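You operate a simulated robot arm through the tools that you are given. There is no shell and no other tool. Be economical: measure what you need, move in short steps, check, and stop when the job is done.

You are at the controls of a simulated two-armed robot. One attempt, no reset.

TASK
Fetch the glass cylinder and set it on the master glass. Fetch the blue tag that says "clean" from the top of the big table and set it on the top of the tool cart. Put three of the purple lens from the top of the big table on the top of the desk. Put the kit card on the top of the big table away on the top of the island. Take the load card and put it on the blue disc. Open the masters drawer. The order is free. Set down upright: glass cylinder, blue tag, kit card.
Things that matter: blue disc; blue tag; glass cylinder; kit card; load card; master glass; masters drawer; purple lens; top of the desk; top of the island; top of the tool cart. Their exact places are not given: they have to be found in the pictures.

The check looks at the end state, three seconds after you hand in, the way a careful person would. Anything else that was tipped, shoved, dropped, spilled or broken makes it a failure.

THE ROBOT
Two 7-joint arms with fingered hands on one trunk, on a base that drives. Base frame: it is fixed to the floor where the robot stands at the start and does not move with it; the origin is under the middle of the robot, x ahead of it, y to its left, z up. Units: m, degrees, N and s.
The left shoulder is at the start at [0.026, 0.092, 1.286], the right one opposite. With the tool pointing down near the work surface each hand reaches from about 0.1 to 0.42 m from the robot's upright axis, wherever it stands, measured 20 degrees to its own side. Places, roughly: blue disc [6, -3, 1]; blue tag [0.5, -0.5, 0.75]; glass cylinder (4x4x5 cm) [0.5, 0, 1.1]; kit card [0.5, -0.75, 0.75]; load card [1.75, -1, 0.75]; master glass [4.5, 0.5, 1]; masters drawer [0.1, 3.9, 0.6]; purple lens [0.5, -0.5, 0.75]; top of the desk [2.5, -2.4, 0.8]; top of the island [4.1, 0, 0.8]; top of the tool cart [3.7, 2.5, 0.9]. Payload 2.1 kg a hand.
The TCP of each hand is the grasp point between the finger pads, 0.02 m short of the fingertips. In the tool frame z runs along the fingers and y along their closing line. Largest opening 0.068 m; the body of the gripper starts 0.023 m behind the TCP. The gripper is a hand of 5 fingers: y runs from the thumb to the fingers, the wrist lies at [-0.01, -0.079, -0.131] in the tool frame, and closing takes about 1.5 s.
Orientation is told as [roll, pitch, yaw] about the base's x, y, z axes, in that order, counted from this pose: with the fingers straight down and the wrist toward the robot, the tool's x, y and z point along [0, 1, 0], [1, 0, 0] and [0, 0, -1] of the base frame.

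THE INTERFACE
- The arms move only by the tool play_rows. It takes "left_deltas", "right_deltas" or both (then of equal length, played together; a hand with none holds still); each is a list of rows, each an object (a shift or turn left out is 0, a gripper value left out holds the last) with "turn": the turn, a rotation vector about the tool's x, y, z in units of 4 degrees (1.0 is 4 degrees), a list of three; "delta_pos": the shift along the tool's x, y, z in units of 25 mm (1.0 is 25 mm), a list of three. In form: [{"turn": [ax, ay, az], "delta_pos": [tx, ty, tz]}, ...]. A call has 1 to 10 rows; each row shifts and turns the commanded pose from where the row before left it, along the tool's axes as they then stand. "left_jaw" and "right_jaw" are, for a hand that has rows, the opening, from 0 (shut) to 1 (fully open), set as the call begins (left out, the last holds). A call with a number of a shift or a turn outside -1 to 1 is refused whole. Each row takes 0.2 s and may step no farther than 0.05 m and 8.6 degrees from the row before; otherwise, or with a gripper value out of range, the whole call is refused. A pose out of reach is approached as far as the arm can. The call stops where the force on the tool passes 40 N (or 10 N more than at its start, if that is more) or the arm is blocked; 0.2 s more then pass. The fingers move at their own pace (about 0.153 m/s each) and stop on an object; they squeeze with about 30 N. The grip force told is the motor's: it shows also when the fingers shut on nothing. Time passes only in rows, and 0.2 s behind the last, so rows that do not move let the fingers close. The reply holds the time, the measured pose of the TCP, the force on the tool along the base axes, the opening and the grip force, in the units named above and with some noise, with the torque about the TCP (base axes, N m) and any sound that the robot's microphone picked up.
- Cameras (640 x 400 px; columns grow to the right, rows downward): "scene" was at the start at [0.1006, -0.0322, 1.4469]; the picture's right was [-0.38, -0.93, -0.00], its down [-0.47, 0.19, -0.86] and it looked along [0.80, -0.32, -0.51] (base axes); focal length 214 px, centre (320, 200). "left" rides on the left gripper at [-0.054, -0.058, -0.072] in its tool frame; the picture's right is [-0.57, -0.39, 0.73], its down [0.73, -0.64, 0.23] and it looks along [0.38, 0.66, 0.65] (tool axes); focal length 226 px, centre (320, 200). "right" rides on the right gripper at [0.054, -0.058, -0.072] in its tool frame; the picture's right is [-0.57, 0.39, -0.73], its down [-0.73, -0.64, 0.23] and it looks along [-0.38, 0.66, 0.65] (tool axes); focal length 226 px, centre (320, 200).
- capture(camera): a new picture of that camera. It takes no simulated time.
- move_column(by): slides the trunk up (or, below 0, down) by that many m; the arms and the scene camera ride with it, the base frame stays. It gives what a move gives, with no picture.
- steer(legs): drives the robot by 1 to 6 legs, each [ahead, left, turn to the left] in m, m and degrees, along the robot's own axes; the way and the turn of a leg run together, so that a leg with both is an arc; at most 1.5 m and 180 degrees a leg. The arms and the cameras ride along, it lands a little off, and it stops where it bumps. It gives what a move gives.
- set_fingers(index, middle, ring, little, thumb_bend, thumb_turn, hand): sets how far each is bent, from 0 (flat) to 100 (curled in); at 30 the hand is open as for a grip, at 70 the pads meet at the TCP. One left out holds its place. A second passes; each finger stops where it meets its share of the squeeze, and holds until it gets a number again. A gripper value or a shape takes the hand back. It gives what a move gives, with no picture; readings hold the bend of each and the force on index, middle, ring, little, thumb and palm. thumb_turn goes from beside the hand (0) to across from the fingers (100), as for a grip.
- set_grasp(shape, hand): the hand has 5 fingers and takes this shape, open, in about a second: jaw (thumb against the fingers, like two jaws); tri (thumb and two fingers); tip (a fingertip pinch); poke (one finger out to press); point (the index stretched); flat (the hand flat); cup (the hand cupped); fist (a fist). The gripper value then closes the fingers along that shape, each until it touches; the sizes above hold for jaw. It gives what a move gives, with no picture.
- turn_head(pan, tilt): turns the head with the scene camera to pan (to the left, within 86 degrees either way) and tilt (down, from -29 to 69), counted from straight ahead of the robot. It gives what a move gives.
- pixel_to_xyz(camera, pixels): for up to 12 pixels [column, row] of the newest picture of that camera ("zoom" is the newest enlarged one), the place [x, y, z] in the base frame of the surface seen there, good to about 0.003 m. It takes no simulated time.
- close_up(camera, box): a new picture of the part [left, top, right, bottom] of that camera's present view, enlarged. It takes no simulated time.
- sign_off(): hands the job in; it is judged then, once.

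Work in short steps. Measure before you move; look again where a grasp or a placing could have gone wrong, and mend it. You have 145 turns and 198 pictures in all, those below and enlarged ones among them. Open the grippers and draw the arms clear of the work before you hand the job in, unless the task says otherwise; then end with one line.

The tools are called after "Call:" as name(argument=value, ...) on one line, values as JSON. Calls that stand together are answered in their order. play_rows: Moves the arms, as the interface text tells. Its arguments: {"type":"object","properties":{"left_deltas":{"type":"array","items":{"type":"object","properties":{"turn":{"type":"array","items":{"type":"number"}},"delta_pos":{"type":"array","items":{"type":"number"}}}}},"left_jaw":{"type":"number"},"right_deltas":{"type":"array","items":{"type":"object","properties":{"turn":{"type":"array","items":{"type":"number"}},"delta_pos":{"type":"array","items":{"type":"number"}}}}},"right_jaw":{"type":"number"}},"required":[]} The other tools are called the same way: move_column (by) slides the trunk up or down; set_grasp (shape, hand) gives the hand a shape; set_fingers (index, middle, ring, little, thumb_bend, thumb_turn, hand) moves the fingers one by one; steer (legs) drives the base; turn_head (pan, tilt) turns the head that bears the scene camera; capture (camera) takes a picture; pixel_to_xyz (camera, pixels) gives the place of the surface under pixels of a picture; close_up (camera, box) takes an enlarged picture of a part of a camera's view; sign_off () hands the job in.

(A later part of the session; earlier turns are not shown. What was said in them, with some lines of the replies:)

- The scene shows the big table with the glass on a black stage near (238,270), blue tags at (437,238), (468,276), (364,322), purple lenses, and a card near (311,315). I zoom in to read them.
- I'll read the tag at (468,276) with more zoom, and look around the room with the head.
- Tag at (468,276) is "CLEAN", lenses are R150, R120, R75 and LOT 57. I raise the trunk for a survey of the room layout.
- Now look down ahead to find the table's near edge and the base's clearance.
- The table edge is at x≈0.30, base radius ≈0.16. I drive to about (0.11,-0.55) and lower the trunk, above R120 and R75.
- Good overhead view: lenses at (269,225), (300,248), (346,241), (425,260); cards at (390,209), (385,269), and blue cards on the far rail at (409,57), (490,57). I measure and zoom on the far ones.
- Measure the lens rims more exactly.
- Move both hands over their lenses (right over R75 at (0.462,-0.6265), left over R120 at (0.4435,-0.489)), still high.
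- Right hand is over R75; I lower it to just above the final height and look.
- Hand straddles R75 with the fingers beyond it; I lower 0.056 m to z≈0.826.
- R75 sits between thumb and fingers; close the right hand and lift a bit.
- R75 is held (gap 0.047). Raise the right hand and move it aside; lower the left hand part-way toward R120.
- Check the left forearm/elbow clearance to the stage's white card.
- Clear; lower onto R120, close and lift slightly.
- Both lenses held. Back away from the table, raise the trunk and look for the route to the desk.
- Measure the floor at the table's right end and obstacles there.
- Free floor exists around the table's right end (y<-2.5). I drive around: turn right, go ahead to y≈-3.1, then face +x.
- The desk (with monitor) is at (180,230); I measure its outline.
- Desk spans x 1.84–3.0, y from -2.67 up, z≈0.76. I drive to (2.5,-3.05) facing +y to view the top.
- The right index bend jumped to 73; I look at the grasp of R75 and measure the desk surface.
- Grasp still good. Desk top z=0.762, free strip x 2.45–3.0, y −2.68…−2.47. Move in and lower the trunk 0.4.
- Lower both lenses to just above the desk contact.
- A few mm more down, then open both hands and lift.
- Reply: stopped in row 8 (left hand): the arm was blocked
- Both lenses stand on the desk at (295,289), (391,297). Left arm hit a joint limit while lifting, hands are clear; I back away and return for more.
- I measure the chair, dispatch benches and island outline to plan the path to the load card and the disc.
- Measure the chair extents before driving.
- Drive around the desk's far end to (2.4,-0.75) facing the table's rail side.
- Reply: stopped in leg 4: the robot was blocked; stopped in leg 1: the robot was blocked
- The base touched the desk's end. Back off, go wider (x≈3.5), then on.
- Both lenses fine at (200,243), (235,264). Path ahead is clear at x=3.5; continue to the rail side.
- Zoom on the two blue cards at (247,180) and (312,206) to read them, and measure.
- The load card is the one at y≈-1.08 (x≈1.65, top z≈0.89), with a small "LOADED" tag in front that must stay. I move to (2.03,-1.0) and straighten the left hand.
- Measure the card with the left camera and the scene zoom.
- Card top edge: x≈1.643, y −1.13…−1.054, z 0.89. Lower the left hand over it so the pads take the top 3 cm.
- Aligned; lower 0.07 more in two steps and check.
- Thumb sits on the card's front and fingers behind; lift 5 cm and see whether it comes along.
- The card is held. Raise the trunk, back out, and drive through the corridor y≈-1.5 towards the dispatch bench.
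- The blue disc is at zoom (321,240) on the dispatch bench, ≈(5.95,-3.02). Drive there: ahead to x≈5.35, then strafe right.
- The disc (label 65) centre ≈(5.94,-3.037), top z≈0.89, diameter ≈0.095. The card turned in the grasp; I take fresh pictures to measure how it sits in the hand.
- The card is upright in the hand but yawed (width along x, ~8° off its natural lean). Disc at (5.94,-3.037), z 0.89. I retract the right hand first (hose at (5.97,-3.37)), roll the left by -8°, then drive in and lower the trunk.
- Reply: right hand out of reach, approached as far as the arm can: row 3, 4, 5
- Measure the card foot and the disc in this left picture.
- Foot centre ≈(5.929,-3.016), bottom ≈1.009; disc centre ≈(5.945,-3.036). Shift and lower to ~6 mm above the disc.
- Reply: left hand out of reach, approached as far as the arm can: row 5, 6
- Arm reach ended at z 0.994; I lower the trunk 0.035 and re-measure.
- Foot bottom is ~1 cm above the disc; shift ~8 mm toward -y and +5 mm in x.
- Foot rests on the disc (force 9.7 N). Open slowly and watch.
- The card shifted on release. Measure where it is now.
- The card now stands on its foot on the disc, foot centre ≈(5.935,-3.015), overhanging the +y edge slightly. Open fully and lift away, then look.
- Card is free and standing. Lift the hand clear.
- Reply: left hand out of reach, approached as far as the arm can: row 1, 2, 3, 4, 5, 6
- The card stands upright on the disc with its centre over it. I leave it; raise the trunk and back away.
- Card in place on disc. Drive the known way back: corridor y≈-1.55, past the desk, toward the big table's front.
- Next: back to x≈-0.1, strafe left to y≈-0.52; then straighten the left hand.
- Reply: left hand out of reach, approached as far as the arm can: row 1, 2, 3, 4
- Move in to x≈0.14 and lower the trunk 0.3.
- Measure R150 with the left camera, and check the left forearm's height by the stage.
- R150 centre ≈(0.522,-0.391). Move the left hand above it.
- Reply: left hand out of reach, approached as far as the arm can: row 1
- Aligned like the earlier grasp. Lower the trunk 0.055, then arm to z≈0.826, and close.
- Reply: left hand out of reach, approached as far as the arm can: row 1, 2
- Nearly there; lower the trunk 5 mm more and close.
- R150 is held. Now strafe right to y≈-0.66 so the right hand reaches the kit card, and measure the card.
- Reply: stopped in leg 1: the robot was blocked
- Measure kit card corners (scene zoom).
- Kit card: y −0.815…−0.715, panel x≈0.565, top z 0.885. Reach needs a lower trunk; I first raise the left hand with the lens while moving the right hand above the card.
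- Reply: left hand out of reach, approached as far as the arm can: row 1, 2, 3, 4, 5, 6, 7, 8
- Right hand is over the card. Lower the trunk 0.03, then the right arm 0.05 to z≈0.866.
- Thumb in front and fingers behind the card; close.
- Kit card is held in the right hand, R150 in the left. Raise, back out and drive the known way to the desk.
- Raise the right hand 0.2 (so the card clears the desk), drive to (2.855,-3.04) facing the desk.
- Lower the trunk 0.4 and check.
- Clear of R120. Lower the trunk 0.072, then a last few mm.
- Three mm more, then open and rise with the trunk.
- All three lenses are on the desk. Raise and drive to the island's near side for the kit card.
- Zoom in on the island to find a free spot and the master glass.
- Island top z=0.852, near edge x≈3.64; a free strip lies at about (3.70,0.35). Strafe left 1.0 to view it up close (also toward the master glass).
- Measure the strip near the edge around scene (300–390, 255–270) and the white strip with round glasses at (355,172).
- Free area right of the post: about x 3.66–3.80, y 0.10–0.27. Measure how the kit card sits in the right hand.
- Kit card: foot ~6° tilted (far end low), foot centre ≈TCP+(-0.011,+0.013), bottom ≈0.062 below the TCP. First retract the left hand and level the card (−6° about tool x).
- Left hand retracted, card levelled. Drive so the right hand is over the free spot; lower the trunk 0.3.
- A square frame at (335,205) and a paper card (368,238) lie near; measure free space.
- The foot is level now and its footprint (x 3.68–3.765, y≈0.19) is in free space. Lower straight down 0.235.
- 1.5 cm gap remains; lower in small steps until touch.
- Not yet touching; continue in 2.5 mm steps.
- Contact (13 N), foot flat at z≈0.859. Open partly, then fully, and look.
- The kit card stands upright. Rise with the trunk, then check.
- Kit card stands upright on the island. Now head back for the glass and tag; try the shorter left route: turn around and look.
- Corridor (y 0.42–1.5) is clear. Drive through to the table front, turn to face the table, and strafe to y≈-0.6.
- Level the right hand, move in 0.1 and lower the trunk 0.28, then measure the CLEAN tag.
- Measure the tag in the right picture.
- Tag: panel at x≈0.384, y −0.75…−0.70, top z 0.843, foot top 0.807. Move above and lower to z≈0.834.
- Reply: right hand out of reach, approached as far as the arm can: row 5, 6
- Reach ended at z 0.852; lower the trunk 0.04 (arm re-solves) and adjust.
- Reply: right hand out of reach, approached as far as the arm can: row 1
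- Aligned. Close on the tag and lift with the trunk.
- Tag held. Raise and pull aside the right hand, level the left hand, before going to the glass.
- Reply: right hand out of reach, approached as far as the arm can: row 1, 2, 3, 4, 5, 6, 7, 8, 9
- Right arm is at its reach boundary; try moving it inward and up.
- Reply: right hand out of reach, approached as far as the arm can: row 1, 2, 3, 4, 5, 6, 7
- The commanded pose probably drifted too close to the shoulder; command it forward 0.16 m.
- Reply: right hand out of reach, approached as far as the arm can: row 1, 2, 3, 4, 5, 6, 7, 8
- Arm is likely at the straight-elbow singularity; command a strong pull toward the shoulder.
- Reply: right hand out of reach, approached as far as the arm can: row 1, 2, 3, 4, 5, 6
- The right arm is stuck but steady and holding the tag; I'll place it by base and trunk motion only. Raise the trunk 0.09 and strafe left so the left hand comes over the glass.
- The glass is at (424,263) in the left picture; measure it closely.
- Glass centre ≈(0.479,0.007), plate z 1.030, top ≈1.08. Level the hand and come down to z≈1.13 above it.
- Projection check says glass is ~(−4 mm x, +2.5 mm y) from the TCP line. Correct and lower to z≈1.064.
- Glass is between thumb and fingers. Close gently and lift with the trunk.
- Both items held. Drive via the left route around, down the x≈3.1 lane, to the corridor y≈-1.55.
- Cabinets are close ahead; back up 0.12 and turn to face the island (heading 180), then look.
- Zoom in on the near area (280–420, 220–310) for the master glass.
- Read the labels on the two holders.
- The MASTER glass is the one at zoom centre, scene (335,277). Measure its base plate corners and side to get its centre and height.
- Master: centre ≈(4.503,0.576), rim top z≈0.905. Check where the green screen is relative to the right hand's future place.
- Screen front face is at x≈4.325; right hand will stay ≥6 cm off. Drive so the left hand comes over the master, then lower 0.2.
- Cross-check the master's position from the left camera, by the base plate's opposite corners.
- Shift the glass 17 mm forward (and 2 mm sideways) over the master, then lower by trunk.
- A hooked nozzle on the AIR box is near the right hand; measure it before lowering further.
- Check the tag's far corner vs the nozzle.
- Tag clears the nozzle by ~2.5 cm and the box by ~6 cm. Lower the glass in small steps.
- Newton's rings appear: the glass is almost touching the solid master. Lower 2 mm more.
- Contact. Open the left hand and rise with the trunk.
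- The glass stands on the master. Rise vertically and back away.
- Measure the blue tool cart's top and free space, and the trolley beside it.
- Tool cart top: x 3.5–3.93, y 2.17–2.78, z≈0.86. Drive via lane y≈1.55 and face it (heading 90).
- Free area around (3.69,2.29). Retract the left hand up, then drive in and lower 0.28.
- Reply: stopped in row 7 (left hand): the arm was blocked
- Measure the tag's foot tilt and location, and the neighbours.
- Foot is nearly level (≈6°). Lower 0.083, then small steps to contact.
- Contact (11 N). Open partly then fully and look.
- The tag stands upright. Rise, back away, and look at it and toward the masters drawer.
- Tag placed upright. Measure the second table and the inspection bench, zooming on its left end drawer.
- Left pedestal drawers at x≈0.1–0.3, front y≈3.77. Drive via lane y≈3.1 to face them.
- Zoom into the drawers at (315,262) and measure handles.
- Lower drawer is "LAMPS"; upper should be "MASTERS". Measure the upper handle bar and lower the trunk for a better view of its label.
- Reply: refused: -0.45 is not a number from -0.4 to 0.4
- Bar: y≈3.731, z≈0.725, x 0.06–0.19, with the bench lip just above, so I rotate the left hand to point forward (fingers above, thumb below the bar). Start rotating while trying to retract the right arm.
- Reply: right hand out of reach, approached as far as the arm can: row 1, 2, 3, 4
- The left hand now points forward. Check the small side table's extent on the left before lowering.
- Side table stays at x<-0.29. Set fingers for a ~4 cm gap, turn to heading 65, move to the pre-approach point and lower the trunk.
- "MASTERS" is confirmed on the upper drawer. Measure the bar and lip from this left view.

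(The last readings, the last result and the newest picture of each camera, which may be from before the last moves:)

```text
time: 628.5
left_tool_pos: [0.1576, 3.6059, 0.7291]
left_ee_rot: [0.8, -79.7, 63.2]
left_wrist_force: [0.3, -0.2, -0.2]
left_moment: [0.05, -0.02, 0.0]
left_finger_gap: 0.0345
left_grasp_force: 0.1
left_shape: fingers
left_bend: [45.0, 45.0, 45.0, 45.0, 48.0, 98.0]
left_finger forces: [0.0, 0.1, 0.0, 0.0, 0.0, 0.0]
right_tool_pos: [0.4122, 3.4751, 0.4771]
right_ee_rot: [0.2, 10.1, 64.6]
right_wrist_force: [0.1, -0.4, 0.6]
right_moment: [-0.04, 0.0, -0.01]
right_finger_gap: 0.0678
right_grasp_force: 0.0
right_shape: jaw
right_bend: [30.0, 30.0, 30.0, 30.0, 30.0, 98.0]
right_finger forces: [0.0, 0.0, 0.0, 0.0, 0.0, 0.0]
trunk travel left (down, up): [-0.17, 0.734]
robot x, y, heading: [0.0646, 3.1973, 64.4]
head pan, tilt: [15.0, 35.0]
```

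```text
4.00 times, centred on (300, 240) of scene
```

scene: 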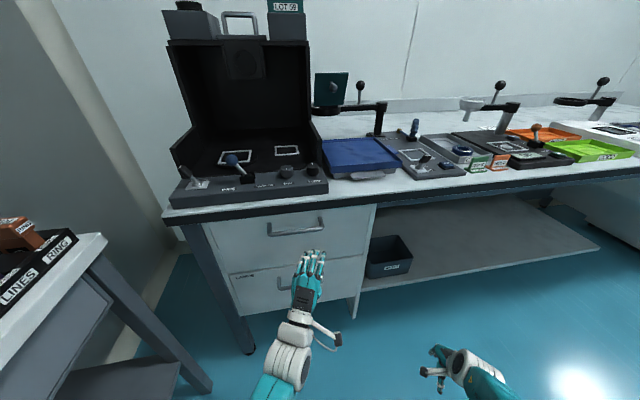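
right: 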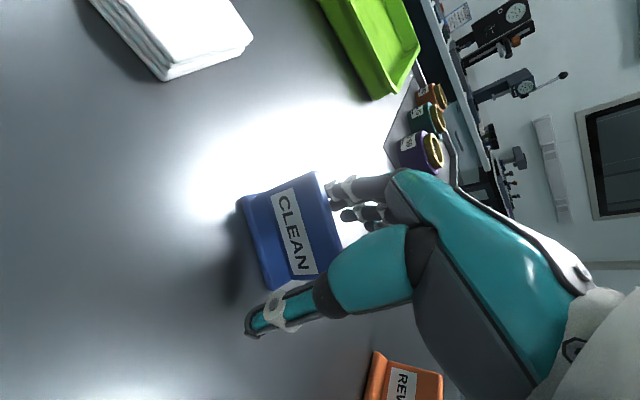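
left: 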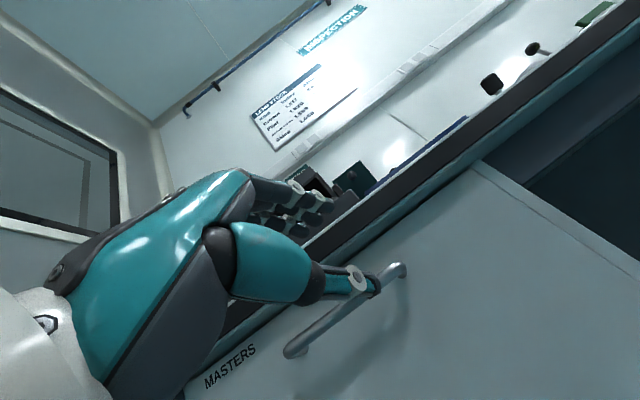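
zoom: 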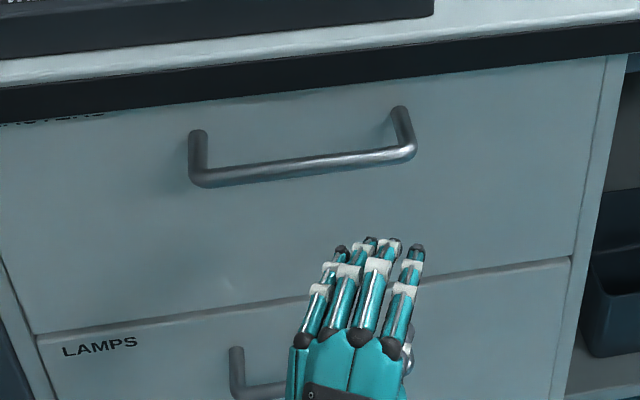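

Bar centre ≈(0.126,3.731,0.718). Adjust height by −7 mm and drive in 0.125 m in y.

Call:
move_column(by=-0.008)

Call:
steer(legs=[[0.103, 0.074, 0]])

Call:
capture(camera="left")

Call:
close_up(camera="scene", box=[200, 170, 380, 300])

```text
time: 629.0
left_tool_pos: [0.158, 3.6054, 0.7217]
left_ee_rot: [0.6, -79.8, 63.3]
left_wrist_force: [0.2, -0.5, 0.0]
left_moment: [-0.02, -0.01, -0.03]
left_finger_gap: 0.0345
left_grasp_force: 0.0
left_shape: fingers
left_bend: [45.0, 45.0, 45.0, 45.0, 48.0, 98.0]
left_finger forces: [0.1, 0.0, 0.0, 0.0, 0.0, 0.0]
right_tool_pos: [0.4111, 3.4759, 0.4701]
right_ee_rot: [0.3, 10.1, 64.7]
right_wrist_force: [-0.3, 0.6, -0.6]
right_moment: [-0.02, 0.02, -0.01]
right_finger_gap: 0.068
right_grasp_force: 0.1
right_shape: jaw
right_bend: [30.0, 30.0, 30.0, 30.0, 30.0, 98.0]
right_finger forces: [0.1, 0.0, 0.0, 0.1, 0.0, 0.1]
trunk travel left (down, up): [-0.162, 0.742]
robot x, y, heading: [0.0705, 3.1932, 64.5]
head pan, tilt: [15.0, 35.0]
```

```text
time: 630.3
left_tool_pos: [0.1354, 3.7302, 0.7208]
left_ee_rot: [0.7, -79.6, 63.2]
left_wrist_force: [0.2, 0.9, 0.0]
left_moment: [0.0, 0.02, -0.02]
left_finger_gap: 0.0347
left_grasp_force: 0.0
left_shape: fingers
left_bend: [45.0, 45.0, 45.0, 45.0, 48.0, 98.0]
left_finger forces: [0.0, 0.1, 0.1, 0.0, 0.1, 0.0]
right_tool_pos: [0.3891, 3.6009, 0.4694]
right_ee_rot: [0.3, 10.2, 64.7]
right_wrist_force: [-0.6, 0.1, 0.0]
right_moment: [-0.03, -0.02, -0.01]
right_finger_gap: 0.0676
right_grasp_force: 0.1
right_shape: jaw
right_bend: [30.0, 30.0, 30.0, 30.0, 30.0, 98.0]
right_finger forces: [0.0, 0.1, 0.0, 0.0, 0.0, 0.0]
trunk travel left (down, up): [-0.162, 0.742]
robot x, y, heading: [0.0393, 3.3214, 64.4]
head pan, tilt: [15.0, 35.0]
```

```text
20 pictures are left
```

left: 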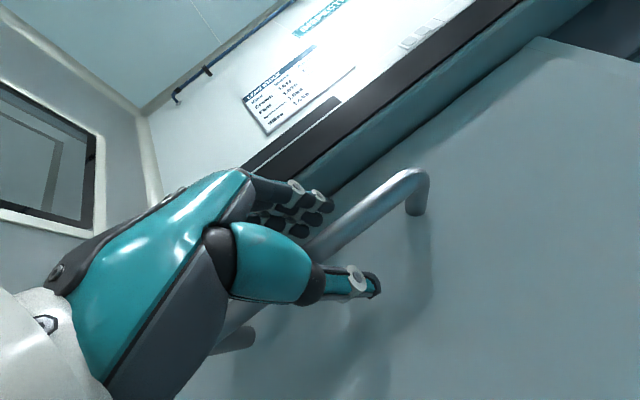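

```text
3.08 times, centred on (290, 235) of scene
```

zoom: 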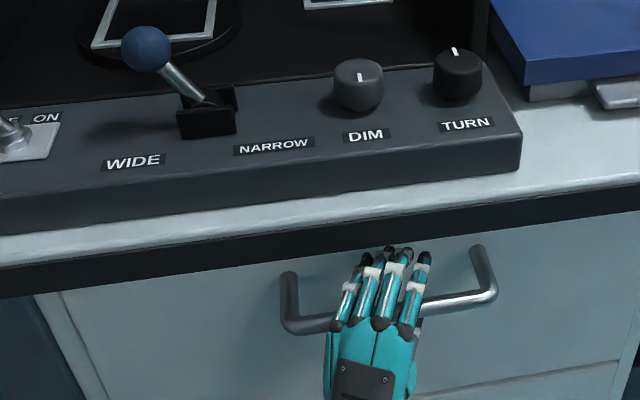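

Fingers are over the bar and thumb beneath. Close the hand and pull straight back 0.2 m.

Call:
play_rows(left_deltas=[{}, {}, {}, {}, {}, {}, {}, {}], left_jaw=0)

Call:
steer(legs=[[-0.181, -0.086, 0]])

Call:
capture(camera="scene")

```text
time: 632.1
left_tool_pos: [0.135, 3.7316, 0.7189]
left_ee_rot: [0.7, -79.6, 63.2]
left_wrist_force: [2.1, 5.4, -17.2]
left_moment: [0.01, -0.05, -0.02]
left_finger_gap: 0.0041
left_grasp_force: 30.0
left_shape: jaw
left_bend: [72.0, 70.0, 70.0, 70.0, 78.0, 100.0]
left_finger forces: [1.1, 0.4, 0.0, 0.1, 37.6, 0.0]
right_tool_pos: [0.3891, 3.6012, 0.4682]
right_ee_rot: [0.3, 10.3, 64.6]
right_wrist_force: [0.1, 0.0, -0.8]
right_moment: [-0.05, 0.02, 0.0]
right_finger_gap: 0.0678
right_grasp_force: 0.0
right_shape: jaw
right_bend: [30.0, 30.0, 30.0, 30.0, 30.0, 98.0]
right_finger forces: [0.0, 0.0, 0.0, 0.0, 0.1, 0.0]
trunk travel left (down, up): [-0.162, 0.742]
robot x, y, heading: [0.0436, 3.3224, 64.6]
head pan, tilt: [15.0, 35.0]
```

```text
time: 633.7
left_tool_pos: [0.1357, 3.5285, 0.7203]
left_ee_rot: [0.7, -79.7, 63.1]
left_wrist_force: [5.0, -1.4, -20.3]
left_moment: [0.0, -0.07, 0.0]
left_finger_gap: 0.0052
left_grasp_force: 30.4
left_shape: jaw
left_bend: [72.0, 70.0, 70.0, 70.0, 79.0, 100.0]
left_finger forces: [1.2, 0.1, 0.0, 0.0, 9.7, 0.0]
right_tool_pos: [0.3874, 3.3991, 0.4684]
right_ee_rot: [0.3, 10.2, 64.5]
right_wrist_force: [0.1, -0.8, -0.2]
right_moment: [0.02, 0.0, -0.02]
right_finger_gap: 0.068
right_grasp_force: 0.2
right_shape: jaw
right_bend: [30.0, 30.0, 30.0, 30.0, 30.0, 98.0]
right_finger forces: [0.1, 0.0, 0.0, 0.0, 0.1, 0.0]
trunk travel left (down, up): [-0.162, 0.742]
robot x, y, heading: [0.0402, 3.1177, 64.4]
head pan, tilt: [15.0, 35.0]
```

```text
18 pictures are left
```

scene: 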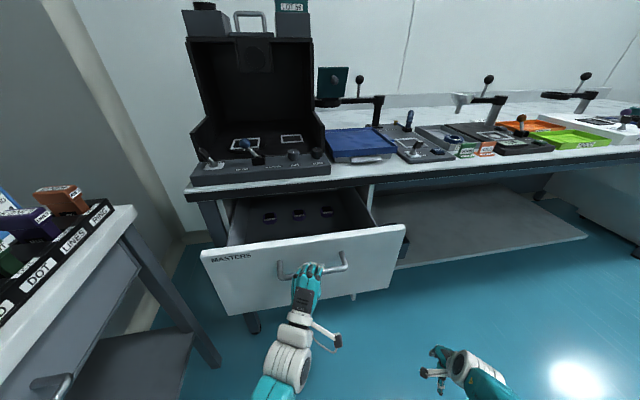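

The drawer is open 0.2 m. Pull another 0.08, then release and withdraw straight back.

Call:
steer(legs=[[-0.072, -0.034, 0]])

Call:
play_rows(left_deltas=[{}, {}, {}, {}, {}, {}], left_jaw=1)

Call:
capture(camera="left")

```text
time: 634.8
left_tool_pos: [0.1348, 3.4486, 0.7195]
left_ee_rot: [0.8, -79.5, 63.1]
left_wrist_force: [4.2, -0.2, -20.8]
left_moment: [-0.01, -0.06, 0.03]
left_finger_gap: 0.0046
left_grasp_force: 30.0
left_shape: jaw
left_bend: [72.0, 70.0, 70.0, 70.0, 80.0, 100.0]
left_finger forces: [1.4, 0.0, 0.0, 0.0, 14.7, 0.0]
right_tool_pos: [0.3872, 3.3187, 0.4682]
right_ee_rot: [0.2, 10.1, 64.5]
right_wrist_force: [0.1, -0.8, 0.2]
right_moment: [0.02, 0.0, 0.01]
right_finger_gap: 0.0677
right_grasp_force: 0.1
right_shape: jaw
right_bend: [30.0, 30.0, 30.0, 30.0, 30.0, 98.0]
right_finger forces: [0.0, 0.1, 0.0, 0.0, 0.1, 0.0]
trunk travel left (down, up): [-0.162, 0.742]
robot x, y, heading: [0.0401, 3.0396, 64.4]
head pan, tilt: [15.0, 35.0]
```

```text
time: 636.2
left_tool_pos: [0.1334, 3.4467, 0.7204]
left_ee_rot: [0.8, -79.6, 63.0]
left_wrist_force: [0.7, 0.1, 0.0]
left_moment: [-0.04, 0.01, 0.0]
left_finger_gap: 0.0676
left_grasp_force: 0.0
left_shape: jaw
left_bend: [30.0, 30.0, 30.0, 30.0, 30.0, 98.0]
left_finger forces: [0.0, 0.1, 0.0, 0.0, 0.0, 0.0]
right_tool_pos: [0.3889, 3.3179, 0.47]
right_ee_rot: [0.4, 10.3, 64.5]
right_wrist_force: [0.3, -0.1, -0.2]
right_moment: [0.0, -0.02, -0.01]
right_finger_gap: 0.0681
right_grasp_force: 0.1
right_shape: jaw
right_bend: [30.0, 30.0, 30.0, 30.0, 30.0, 98.0]
right_finger forces: [0.1, 0.0, 0.0, 0.1, 0.1, 0.1]
trunk travel left (down, up): [-0.162, 0.742]
robot x, y, heading: [0.0385, 3.042, 64.5]
head pan, tilt: [15.0, 35.0]
```

```text
17 pictures are left
```

left: 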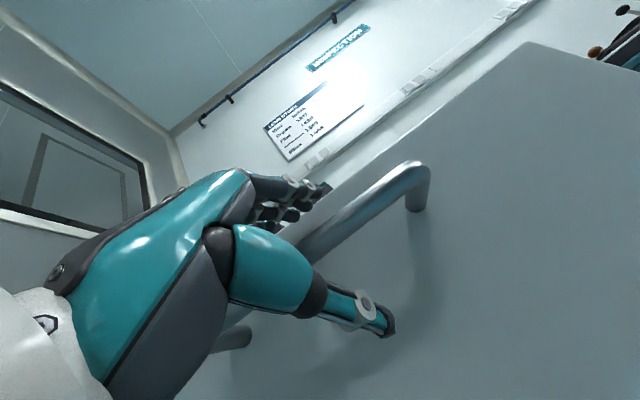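

Hand is open around the bar; withdraw 0.15 straight back and check.

Call:
steer(legs=[[-0.135, -0.065, 0]])

Call:
capture(camera="scene")

```text
time: 637.6
left_tool_pos: [0.13, 3.2957, 0.7191]
left_ee_rot: [0.8, -79.6, 63.1]
left_wrist_force: [0.1, -0.3, -0.2]
left_moment: [0.0, -0.01, 0.01]
left_finger_gap: 0.0677
left_grasp_force: 0.1
left_shape: jaw
left_bend: [30.0, 30.0, 30.0, 30.0, 30.0, 98.0]
left_finger forces: [0.0, 0.0, 0.0, 0.0, 0.0, 0.1]
right_tool_pos: [0.3862, 3.1663, 0.4707]
right_ee_rot: [0.3, 10.2, 64.6]
right_wrist_force: [0.8, -0.6, 0.9]
right_moment: [0.0, 0.02, 0.0]
right_finger_gap: 0.0681
right_grasp_force: 0.1
right_shape: jaw
right_bend: [30.0, 30.0, 30.0, 30.0, 30.0, 98.0]
right_finger forces: [0.0, 0.0, 0.1, 0.0, 0.0, 0.0]
trunk travel left (down, up): [-0.162, 0.742]
robot x, y, heading: [0.0371, 2.8892, 64.5]
head pan, tilt: [15.0, 35.0]
```

```text
16 pictures are left
```

scene: 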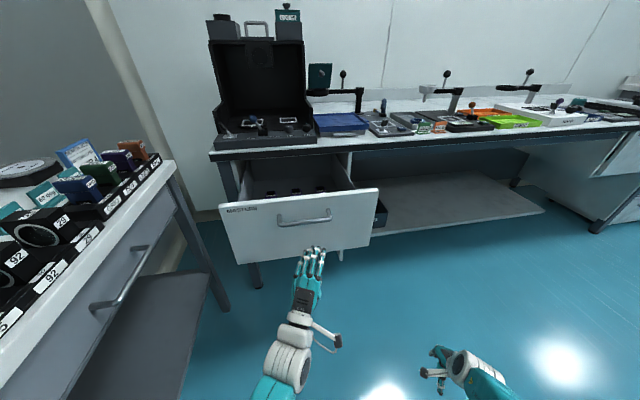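

The masters drawer is open, both hands are open and clear, and everything else is placed; hand in.

Call:
sign_off()

```text
The job is handed in.
```

All six jobs are done, with one loose fit: the load card stands upright on the blue disc but sits off-centre, with one end overhanging the edge. The glass cylinder is on the master glass. The clean tag is on the tool cart, three purple lenses (R75, R120 and R150) are on the desk, and the kit card is on the island. The masters drawer is pulled out about 0.28 m.
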